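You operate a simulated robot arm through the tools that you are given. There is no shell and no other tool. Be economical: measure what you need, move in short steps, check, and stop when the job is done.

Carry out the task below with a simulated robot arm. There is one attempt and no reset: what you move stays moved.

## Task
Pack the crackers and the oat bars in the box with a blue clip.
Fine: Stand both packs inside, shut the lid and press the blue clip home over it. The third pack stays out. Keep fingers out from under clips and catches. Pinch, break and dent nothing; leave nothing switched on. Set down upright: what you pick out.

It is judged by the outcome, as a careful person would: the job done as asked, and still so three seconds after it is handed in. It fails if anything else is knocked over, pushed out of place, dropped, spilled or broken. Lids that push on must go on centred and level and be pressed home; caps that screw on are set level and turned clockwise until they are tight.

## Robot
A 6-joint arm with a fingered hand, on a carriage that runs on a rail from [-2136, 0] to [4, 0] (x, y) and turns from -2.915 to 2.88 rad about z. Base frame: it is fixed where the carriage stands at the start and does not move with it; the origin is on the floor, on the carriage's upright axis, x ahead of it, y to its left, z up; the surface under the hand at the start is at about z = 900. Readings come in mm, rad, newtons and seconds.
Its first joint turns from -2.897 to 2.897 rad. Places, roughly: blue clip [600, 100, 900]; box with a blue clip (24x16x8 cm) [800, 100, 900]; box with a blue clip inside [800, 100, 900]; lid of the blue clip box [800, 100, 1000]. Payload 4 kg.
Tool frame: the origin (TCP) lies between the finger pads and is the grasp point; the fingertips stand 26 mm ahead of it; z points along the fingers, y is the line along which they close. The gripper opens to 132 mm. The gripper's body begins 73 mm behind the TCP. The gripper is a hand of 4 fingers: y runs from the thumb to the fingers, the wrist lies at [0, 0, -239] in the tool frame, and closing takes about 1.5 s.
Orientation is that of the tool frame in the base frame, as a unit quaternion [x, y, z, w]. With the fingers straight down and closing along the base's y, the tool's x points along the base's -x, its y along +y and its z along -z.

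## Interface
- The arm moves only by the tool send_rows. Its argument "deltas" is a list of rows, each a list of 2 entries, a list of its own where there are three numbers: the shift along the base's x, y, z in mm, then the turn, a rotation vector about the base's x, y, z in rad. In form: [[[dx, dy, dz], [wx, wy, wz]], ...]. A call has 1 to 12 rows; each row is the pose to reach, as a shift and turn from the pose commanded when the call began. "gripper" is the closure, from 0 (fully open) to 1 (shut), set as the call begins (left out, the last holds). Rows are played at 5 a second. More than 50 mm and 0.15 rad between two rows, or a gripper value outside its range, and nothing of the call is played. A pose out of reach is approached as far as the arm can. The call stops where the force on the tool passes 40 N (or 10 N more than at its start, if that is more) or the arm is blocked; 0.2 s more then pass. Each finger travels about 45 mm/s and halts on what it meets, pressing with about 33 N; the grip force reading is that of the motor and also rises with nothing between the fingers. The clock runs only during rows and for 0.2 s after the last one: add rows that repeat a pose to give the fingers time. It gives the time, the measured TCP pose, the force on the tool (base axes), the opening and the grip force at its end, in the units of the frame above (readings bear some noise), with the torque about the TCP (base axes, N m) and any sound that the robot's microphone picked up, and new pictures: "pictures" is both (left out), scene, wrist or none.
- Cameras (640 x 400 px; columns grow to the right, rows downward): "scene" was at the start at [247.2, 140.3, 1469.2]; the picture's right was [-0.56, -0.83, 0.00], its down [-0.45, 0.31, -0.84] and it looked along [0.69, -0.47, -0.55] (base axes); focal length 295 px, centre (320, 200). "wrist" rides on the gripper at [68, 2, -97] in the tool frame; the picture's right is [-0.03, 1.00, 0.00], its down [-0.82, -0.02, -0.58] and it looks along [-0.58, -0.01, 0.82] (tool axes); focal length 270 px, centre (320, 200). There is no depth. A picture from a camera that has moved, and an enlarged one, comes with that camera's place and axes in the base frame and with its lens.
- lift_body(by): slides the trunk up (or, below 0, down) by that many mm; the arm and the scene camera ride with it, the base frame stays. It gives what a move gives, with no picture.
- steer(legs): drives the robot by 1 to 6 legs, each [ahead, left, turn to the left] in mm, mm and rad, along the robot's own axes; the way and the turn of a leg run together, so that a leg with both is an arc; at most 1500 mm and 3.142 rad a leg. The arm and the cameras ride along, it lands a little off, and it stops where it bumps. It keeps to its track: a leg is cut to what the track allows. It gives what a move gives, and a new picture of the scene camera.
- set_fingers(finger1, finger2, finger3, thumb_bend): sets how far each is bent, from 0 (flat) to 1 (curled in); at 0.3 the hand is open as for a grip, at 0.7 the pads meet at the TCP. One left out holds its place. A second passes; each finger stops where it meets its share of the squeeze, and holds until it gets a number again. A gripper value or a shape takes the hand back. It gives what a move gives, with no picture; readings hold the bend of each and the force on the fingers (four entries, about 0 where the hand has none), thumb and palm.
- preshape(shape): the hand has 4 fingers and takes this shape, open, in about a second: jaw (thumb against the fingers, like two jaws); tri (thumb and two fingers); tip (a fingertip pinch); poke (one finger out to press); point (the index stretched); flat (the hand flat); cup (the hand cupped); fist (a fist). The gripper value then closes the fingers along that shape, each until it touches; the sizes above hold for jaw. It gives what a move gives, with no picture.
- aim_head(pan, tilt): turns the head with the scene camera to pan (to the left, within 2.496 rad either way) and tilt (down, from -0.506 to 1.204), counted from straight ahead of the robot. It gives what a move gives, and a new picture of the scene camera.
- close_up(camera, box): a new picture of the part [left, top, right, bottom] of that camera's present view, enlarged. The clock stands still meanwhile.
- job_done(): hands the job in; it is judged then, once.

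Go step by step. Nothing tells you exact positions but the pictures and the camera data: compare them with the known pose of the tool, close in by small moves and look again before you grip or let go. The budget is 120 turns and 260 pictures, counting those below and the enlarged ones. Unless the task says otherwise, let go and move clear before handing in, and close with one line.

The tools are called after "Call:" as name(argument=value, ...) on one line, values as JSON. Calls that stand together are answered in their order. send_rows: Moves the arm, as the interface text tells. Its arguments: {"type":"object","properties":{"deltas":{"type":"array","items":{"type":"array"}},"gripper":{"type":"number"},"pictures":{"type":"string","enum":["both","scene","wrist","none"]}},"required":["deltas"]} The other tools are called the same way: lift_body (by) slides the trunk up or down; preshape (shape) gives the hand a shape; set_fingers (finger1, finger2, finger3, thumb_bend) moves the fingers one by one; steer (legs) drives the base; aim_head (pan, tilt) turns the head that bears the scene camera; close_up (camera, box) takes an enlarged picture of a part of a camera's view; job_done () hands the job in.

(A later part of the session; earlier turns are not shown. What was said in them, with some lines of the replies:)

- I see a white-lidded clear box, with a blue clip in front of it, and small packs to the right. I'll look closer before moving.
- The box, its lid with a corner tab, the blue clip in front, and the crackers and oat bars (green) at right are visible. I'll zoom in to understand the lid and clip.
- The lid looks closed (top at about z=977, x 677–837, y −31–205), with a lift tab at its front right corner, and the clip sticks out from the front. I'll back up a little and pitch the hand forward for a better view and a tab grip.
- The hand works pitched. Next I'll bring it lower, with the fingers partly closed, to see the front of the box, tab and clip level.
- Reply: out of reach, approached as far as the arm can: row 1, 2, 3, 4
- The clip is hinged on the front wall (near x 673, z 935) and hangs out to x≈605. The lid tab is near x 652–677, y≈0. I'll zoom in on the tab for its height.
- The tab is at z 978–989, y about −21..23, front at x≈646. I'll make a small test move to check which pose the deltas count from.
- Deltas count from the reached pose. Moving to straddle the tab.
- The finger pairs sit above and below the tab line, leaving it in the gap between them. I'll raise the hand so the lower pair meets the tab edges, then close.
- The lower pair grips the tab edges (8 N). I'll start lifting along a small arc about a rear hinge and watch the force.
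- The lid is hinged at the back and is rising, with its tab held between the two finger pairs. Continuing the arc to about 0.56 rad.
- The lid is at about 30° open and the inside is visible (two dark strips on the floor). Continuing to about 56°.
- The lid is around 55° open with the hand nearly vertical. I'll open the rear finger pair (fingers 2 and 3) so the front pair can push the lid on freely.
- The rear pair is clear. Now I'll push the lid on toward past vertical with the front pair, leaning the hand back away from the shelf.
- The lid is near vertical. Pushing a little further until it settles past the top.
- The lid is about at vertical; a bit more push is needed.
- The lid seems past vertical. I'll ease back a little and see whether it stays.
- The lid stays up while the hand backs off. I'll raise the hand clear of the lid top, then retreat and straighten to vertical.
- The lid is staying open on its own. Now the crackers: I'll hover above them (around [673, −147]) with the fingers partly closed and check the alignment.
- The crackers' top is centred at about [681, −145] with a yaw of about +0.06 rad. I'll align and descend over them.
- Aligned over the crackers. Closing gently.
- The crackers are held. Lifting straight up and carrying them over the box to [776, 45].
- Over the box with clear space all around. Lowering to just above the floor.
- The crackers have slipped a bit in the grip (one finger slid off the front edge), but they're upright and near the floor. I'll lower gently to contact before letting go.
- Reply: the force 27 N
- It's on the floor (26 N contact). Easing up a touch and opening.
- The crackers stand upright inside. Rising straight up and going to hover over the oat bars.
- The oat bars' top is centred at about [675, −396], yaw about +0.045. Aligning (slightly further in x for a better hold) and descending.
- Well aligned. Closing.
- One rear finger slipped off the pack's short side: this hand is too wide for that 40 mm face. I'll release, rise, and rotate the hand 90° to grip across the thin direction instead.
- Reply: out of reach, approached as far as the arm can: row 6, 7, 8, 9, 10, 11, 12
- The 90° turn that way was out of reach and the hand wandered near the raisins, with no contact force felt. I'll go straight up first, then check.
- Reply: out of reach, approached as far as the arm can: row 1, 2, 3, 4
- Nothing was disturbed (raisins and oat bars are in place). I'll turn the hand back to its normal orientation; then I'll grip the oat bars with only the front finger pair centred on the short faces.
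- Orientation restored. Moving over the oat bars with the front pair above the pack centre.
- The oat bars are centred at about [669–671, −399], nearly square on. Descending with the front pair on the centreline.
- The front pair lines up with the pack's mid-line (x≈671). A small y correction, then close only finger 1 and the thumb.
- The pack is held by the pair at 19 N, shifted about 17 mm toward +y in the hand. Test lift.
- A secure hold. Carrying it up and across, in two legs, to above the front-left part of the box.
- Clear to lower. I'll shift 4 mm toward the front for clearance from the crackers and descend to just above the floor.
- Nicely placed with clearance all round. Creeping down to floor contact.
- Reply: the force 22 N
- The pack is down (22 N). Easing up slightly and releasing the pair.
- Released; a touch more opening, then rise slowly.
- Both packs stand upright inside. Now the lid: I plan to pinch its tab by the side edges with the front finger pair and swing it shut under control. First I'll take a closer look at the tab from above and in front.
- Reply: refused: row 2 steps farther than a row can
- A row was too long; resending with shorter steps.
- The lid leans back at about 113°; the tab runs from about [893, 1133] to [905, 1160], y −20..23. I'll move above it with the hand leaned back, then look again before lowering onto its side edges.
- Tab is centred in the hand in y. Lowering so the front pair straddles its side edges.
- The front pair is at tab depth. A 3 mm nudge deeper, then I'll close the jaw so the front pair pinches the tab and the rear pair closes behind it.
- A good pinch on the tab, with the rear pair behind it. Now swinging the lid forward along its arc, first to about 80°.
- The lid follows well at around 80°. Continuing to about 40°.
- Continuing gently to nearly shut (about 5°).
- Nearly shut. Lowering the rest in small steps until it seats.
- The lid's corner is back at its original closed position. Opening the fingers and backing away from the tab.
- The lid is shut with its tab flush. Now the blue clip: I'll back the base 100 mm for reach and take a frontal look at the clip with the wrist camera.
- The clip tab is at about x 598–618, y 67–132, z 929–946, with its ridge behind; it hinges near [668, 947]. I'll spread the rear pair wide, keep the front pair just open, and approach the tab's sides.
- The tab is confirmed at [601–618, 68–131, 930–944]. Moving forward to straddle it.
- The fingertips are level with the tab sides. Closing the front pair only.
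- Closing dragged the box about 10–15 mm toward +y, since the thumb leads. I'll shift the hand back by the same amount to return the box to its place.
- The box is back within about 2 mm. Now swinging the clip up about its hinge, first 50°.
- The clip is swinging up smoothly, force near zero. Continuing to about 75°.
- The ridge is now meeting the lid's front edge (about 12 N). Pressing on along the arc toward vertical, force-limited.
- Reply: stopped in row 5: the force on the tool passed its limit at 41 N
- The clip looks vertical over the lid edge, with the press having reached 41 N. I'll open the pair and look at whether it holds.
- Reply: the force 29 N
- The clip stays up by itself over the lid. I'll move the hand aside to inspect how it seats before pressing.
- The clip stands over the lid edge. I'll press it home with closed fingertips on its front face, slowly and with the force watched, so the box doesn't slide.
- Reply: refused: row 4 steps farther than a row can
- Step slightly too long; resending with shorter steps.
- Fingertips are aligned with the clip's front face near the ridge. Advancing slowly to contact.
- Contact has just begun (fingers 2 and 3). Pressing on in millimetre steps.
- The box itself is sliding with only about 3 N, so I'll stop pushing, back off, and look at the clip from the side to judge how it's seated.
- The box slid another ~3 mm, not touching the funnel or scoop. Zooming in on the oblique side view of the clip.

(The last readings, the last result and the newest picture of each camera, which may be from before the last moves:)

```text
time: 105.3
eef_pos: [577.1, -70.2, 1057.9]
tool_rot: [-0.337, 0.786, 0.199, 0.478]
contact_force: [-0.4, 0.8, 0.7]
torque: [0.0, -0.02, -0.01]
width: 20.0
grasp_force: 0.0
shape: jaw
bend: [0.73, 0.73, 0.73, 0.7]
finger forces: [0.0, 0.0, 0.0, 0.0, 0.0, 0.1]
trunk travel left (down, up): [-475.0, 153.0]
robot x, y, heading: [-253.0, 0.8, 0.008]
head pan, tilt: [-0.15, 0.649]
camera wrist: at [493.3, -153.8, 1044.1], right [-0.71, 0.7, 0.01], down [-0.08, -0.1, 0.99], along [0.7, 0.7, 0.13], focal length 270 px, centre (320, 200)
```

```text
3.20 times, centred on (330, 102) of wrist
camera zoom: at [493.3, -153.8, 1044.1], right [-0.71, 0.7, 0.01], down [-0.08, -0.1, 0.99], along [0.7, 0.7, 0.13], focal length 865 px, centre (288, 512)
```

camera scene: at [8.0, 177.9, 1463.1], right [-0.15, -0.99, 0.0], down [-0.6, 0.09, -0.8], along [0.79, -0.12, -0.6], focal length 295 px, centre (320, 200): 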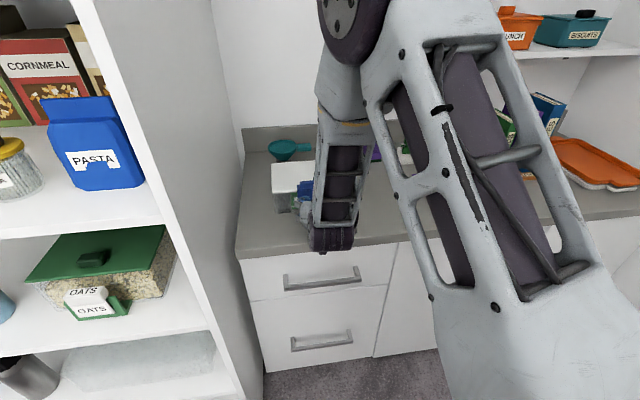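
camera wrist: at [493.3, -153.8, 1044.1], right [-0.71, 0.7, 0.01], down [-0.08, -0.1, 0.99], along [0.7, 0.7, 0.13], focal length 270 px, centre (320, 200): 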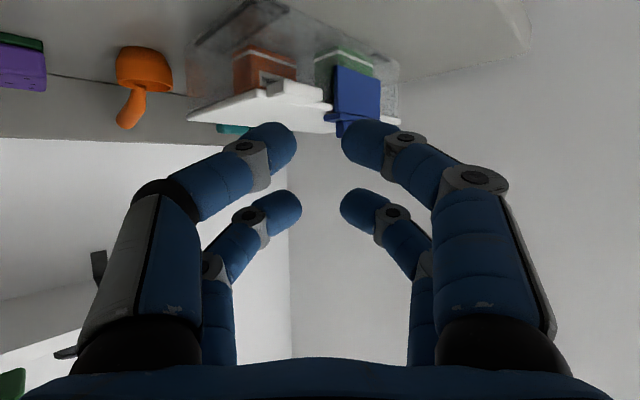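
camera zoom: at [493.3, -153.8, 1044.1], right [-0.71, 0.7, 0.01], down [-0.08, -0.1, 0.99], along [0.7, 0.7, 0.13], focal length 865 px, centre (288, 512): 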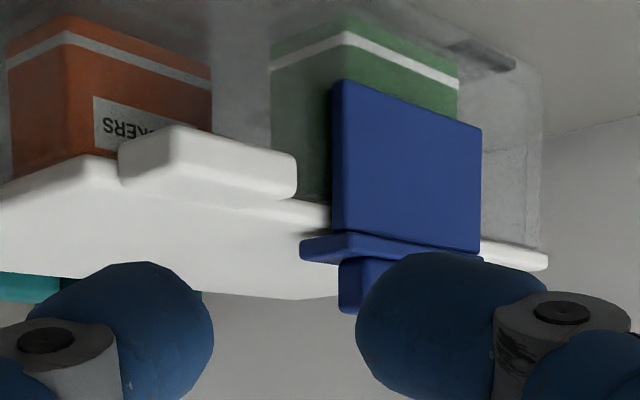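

The clip's plate is vertical within about a degree with its ridge hooked over the lid. To be sure it is home I'll press from above on its top, where the counter carries the load. First I'll return the hand to square and look.

Call:
send_rows(deltas=[[[0, 10, 10], [0, 0, -0.14]], [[0, 25, 20], [0, 0, -0.28]], [[0, 50, 35], [0, 0, -0.42]], [[0, 80, 45], [0, 0, -0.56]], [[0, 115, 50], [0, 0, -0.7]], [[0, 150, 55], [0, 0, -0.8]], [[0, 170, 60], [0, 0, -0.8]], [[0, 170, 60], [0, 0, -0.8]]], pictures="none")

Call:
send_rows(deltas=[[[10, 0, 5], [0, 0.13, 0]], [[20, 0, 5], [0, 0.26, 0]], [[30, 0, 5], [0, 0.39, 0]], [[40, 0, 5], [0, 0.52, 0]], [[40, 0, 5], [0, 0.52, 0]]], pictures="wrist")

Call:
close_up(camera="wrist", box=[200, 0, 440, 150])

```text
time: 107.1
eef_pos: [576.4, 99.2, 1117.1]
tool_rot: [-0.004, 0.856, -0.004, 0.517]
contact_force: [0.2, 0.1, 0.0]
torque: [0.0, 0.02, 0.0]
width: 20.2
grasp_force: 0.1
shape: jaw
bend: [0.73, 0.73, 0.73, 0.7]
finger forces: [0.1, 0.0, 0.0, 0.0, 0.1, 0.0]
trunk travel left (down, up): [-475.0, 153.0]
robot x, y, heading: [-249.5, -0.7, 0.001]
head pan, tilt: [-0.15, 0.649]
```

```text
time: 108.3
eef_pos: [600.8, 110.6, 1091.5]
tool_rot: [-0.013, 0.939, 0.03, 0.343]
contact_force: [0.2, 0.0, 0.6]
torque: [0.0, 0.0, 0.0]
width: 20.2
grasp_force: 0.2
shape: jaw
bend: [0.73, 0.73, 0.73, 0.7]
finger forces: [0.0, 0.0, 0.1, 0.0, 0.0, 0.0]
out of reach, approached as far as the arm can: row 3, 4
trunk travel left (down, up): [-475.0, 153.0]
robot x, y, heading: [-250.5, -1.7, 0.0]
head pan, tilt: [-0.15, 0.649]
camera wrist: at [485.7, 105.6, 1121.4], right [-0.03, 1.0, 0.06], down [0.25, -0.06, 0.97], along [0.97, 0.04, -0.25], focal length 270 px, centre (320, 200)
```

wrist: 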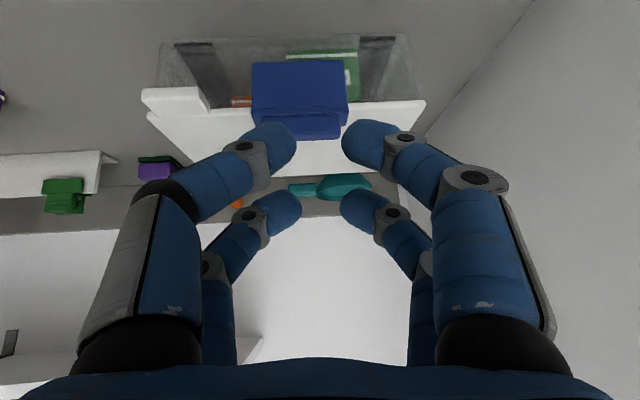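

```text
2.67 times, centred on (320, 75) of wrist
camera zoom: at [485.7, 105.6, 1121.4], right [-0.03, 1.0, 0.06], down [0.25, -0.06, 0.97], along [0.97, 0.04, -0.25], focal length 721 px, centre (320, 533)
```

zoom: 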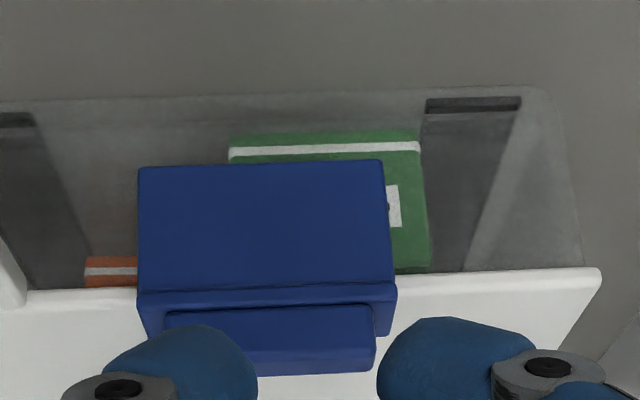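

The ridge flange lies level over the lid edge and the tab stands up at about x=681, z≈1015. I'll re-square the hand and press down on the tab top with the fingertips.

Call:
send_rows(deltas=[[[10, -3, 0], [-0.016, -0.129, -0.016]], [[25, -6, 0], [-0.032, -0.258, -0.032]], [[45, -10, 0], [-0.048, -0.387, -0.048]], [[65, -10, -5], [-0.048, -0.387, -0.048]], [[74, -10, -16], [-0.048, -0.387, -0.048]], [[74, -10, -16], [-0.048, -0.387, -0.048]]], pictures="wrist")

Call:
close_up(camera="scene", box=[260, 130, 360, 220])

```text
time: 109.7
eef_pos: [691.4, 89.4, 1106.4]
tool_rot: [0.013, 0.888, -0.034, 0.459]
contact_force: [-0.3, 0.9, 0.2]
torque: [-0.01, -0.01, -0.01]
width: 19.9
grasp_force: 0.1
shape: jaw
bend: [0.73, 0.73, 0.73, 0.7]
finger forces: [0.1, 0.0, 0.0, 0.1, 0.0, 0.0]
out of reach, approached as far as the arm can: row 1
trunk travel left (down, up): [-475.0, 153.0]
robot x, y, heading: [-252.1, -0.4, 0.002]
head pan, tilt: [-0.15, 0.649]
camera wrist: at [572.3, 96.8, 1108.3], right [0.07, 1.0, -0.03], down [0.0, 0.03, 1.0], along [1.0, -0.07, 0.0], focal length 270 px, centre (320, 200)
```

wrist: 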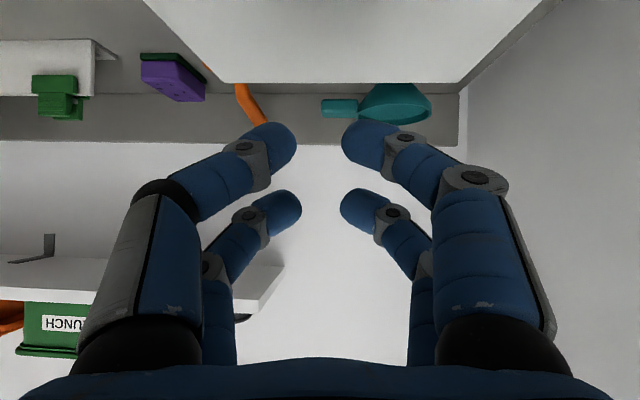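

```text
4.44 times, centred on (310, 175) of scene
camera zoom: at [8.0, 177.9, 1463.1], right [-0.15, -0.99, 0.0], down [-0.6, 0.09, -0.8], along [0.79, -0.12, -0.6], focal length 1313 px, centre (364, 311)
```

zoom: 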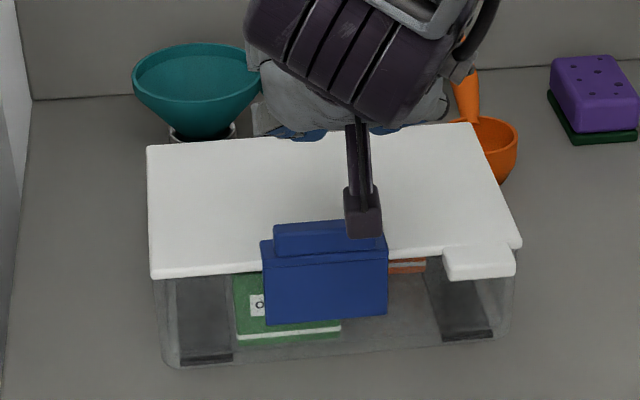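

The pose drifted from what I meant; correcting position and orientation above the tab.

Call:
send_rows(deltas=[[[-8, 6, -5], [0.017, -0.066, 0.03]], [[-16, 11.5, -15], [0.034, -0.132, 0.061]], [[-16, 11.5, -30], [0.034, -0.132, 0.061]], [[-16, 11.5, -38], [0.034, -0.132, 0.061]], [[-16, 11.5, -38], [0.034, -0.132, 0.061]]], pictures="wrist")

Call:
close_up(camera="wrist", box=[180, 0, 460, 175])

```text
time: 110.9
eef_pos: [674.2, 100.4, 1070.5]
tool_rot: [-0.005, 0.855, -0.002, 0.518]
contact_force: [-0.2, -0.3, -0.3]
torque: [0.0, -0.01, 0.01]
width: 19.9
grasp_force: 0.1
shape: jaw
bend: [0.73, 0.73, 0.73, 0.7]
finger forces: [0.0, 0.0, 0.0, 0.0, 0.1, 0.0]
trunk travel left (down, up): [-475.0, 153.0]
robot x, y, heading: [-246.8, -1.9, 0.009]
head pan, tilt: [-0.15, 0.649]
camera wrist: at [555.6, 101.6, 1054.8], right [0.01, 1.0, 0.01], down [-0.13, -0.01, 0.99], along [0.99, -0.01, 0.13], focal length 270 px, centre (320, 200)
```

wrist: 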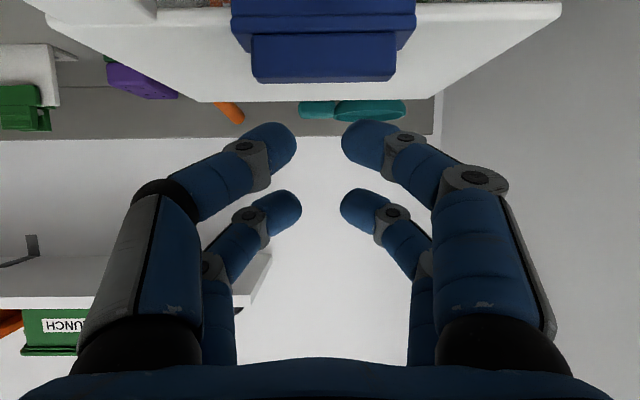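

```text
2.29 times, centred on (320, 88) of wrist
camera zoom: at [555.6, 101.6, 1054.8], right [0.01, 1.0, 0.01], down [-0.13, -0.01, 0.99], along [0.99, -0.01, 0.13], focal length 618 px, centre (320, 457)
```

zoom: 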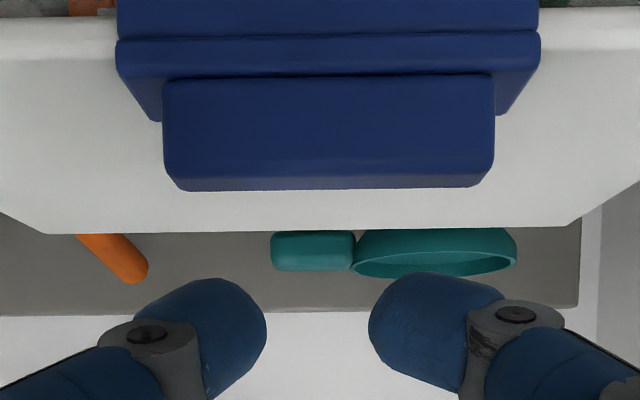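

The ridge sits at lid-top height (z≈991) flush with the lid front, so it's essentially home. A measured press down on the tab to finish.

Call:
send_rows(deltas=[[[2, 0, -10], [0, 0, 0]], [[3, 0, -16], [0, 0, 0]], [[3, 0, -20], [0, 0, 0]], [[3, 0, -23], [0, 0, 0]], [[3, 0, -26], [0, 0, 0]], [[3, 0, -28], [0, 0, 0]]], pictures="wrist")

```text
time: 112.3
eef_pos: [678.7, 101.1, 1047.1]
tool_rot: [-0.005, 0.852, -0.002, 0.523]
contact_force: [-0.7, 4.3, 39.1]
torque: [0.59, -0.43, 0.08]
width: 21.1
grasp_force: 0.1
shape: jaw
bend: [0.75, 0.73, 0.73, 0.7]
finger forces: [34.3, 0.0, 0.1, 0.1, 4.3, 0.0]
trunk travel left (down, up): [-475.0, 153.0]
robot x, y, heading: [-251.5, -3.2, 0.005]
head pan, tilt: [-0.15, 0.649]
camera wrist: at [560.2, 102.6, 1031.6], right [0.01, 1.0, 0.01], down [-0.14, -0.01, 0.99], along [0.99, -0.01, 0.14], focal length 270 px, centre (320, 200)
```

wrist: 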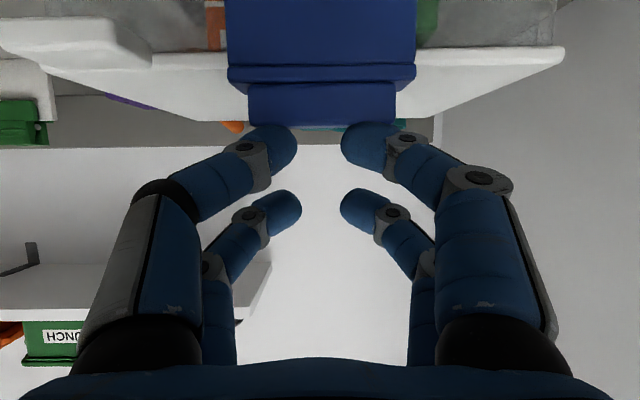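

Pressing 39 N down. With that load holding the box, a small forward nudge to close any remaining angle.

Call:
send_rows(deltas=[[[1.5, 0, 1], [0, 0, 0]], [[3, 0, 1], [0, 0, 0]], [[4.5, 0, 1], [0, 0, 0]]], pictures="none")

Call:
send_rows(deltas=[[[0, 0, 10], [0, 0, 0]], [[-15, 0, 30], [0, 0, 0]], [[-40, -20, 55], [0, 0, 0]], [[-60, -60, 70], [0, 0, 0]], [[-60, -105, 75], [0, 0, 0]], [[-60, -150, 80], [0, 0, 0]], [[-60, -195, 80], [0, 0, 0]], [[-60, -240, 80], [0, 0, 0]]])

Call:
close_up(camera="scene", box=[250, 130, 370, 220])

```text
time: 113.1
eef_pos: [682.6, 100.2, 1046.4]
tool_rot: [-0.005, 0.854, -0.003, 0.52]
contact_force: [-5.9, 3.8, 39.4]
torque: [0.54, -0.22, 0.15]
width: 14.7
grasp_force: 0.2
shape: jaw
bend: [0.78, 0.68, 0.68, 0.7]
finger forces: [33.9, 0.0, 0.1, 0.0, 5.5, 0.0]
trunk travel left (down, up): [-475.0, 153.0]
robot x, y, heading: [-250.2, -1.4, 0.001]
head pan, tilt: [-0.15, 0.649]
```

```text
time: 114.9
eef_pos: [621.1, -141.3, 1120.9]
tool_rot: [-0.006, 0.856, -0.003, 0.517]
contact_force: [-0.2, 0.4, -0.4]
torque: [-0.03, -0.02, -0.07]
width: 1.2
grasp_force: 32.3
shape: jaw
bend: [0.76, 0.6, 0.6, 0.73]
finger forces: [0.1, 0.0, 0.0, 0.0, 0.0, 0.1]
trunk travel left (down, up): [-475.0, 153.0]
robot x, y, heading: [-252.0, 1.1, 0.005]
head pan, tilt: [-0.15, 0.649]
camera scene: at [7.9, 178.5, 1463.0], right [-0.15, -0.99, 0.0], down [-0.6, 0.09, -0.8], along [0.79, -0.12, -0.6], focal length 295 px, centre (320, 200)
camera wrist: at [502.2, -139.9, 1105.9], right [0.01, 1.0, 0.01], down [-0.13, -0.01, 0.99], along [0.99, -0.01, 0.13], focal length 270 px, centre (320, 200)
```

scene: 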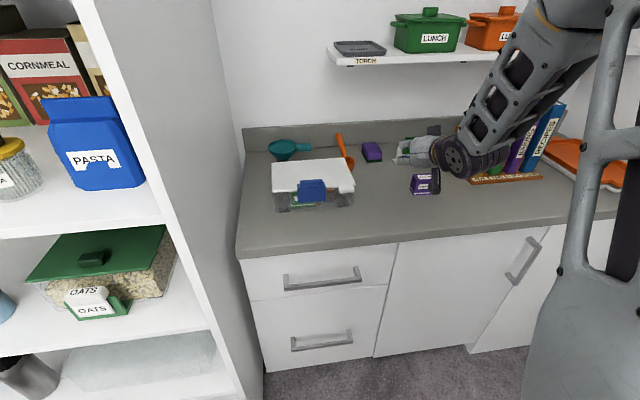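
wrist: 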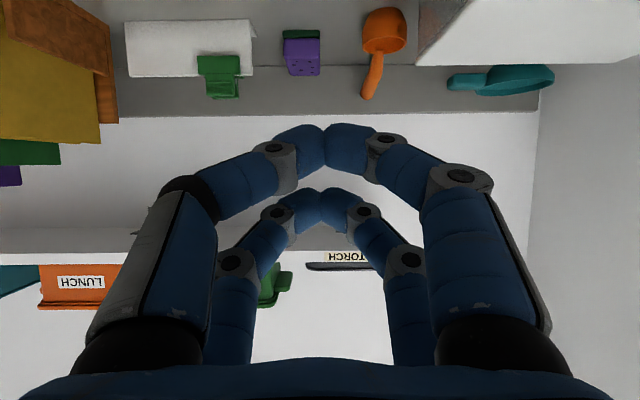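

```text
4.44 times, centred on (310, 175) of scene
camera zoom: at [7.9, 178.5, 1463.0], right [-0.15, -0.99, 0.0], down [-0.6, 0.09, -0.8], along [0.79, -0.12, -0.6], focal length 1313 px, centre (364, 311)
```

zoom: 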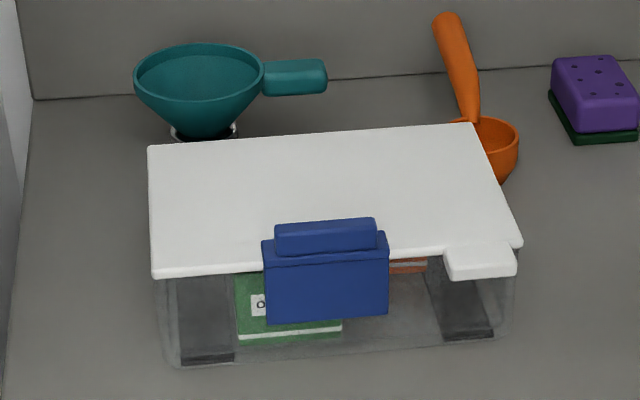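

Both packs stand in the box, the lid is shut and the clip holds over it. A further 39 N press moved the clip no further, and nothing else looks disturbed, so I'm handing in.

Call:
job_done()

```text
The job is handed in.
```

The crackers and oat bars stand upright in the box, with the lid shut and the blue clip pressed home over it. The raisins stayed out. I heard no click from the clip, so I judged it home because it didn't move under a 39 N press. The box ended up a few millimetres back from where it started.
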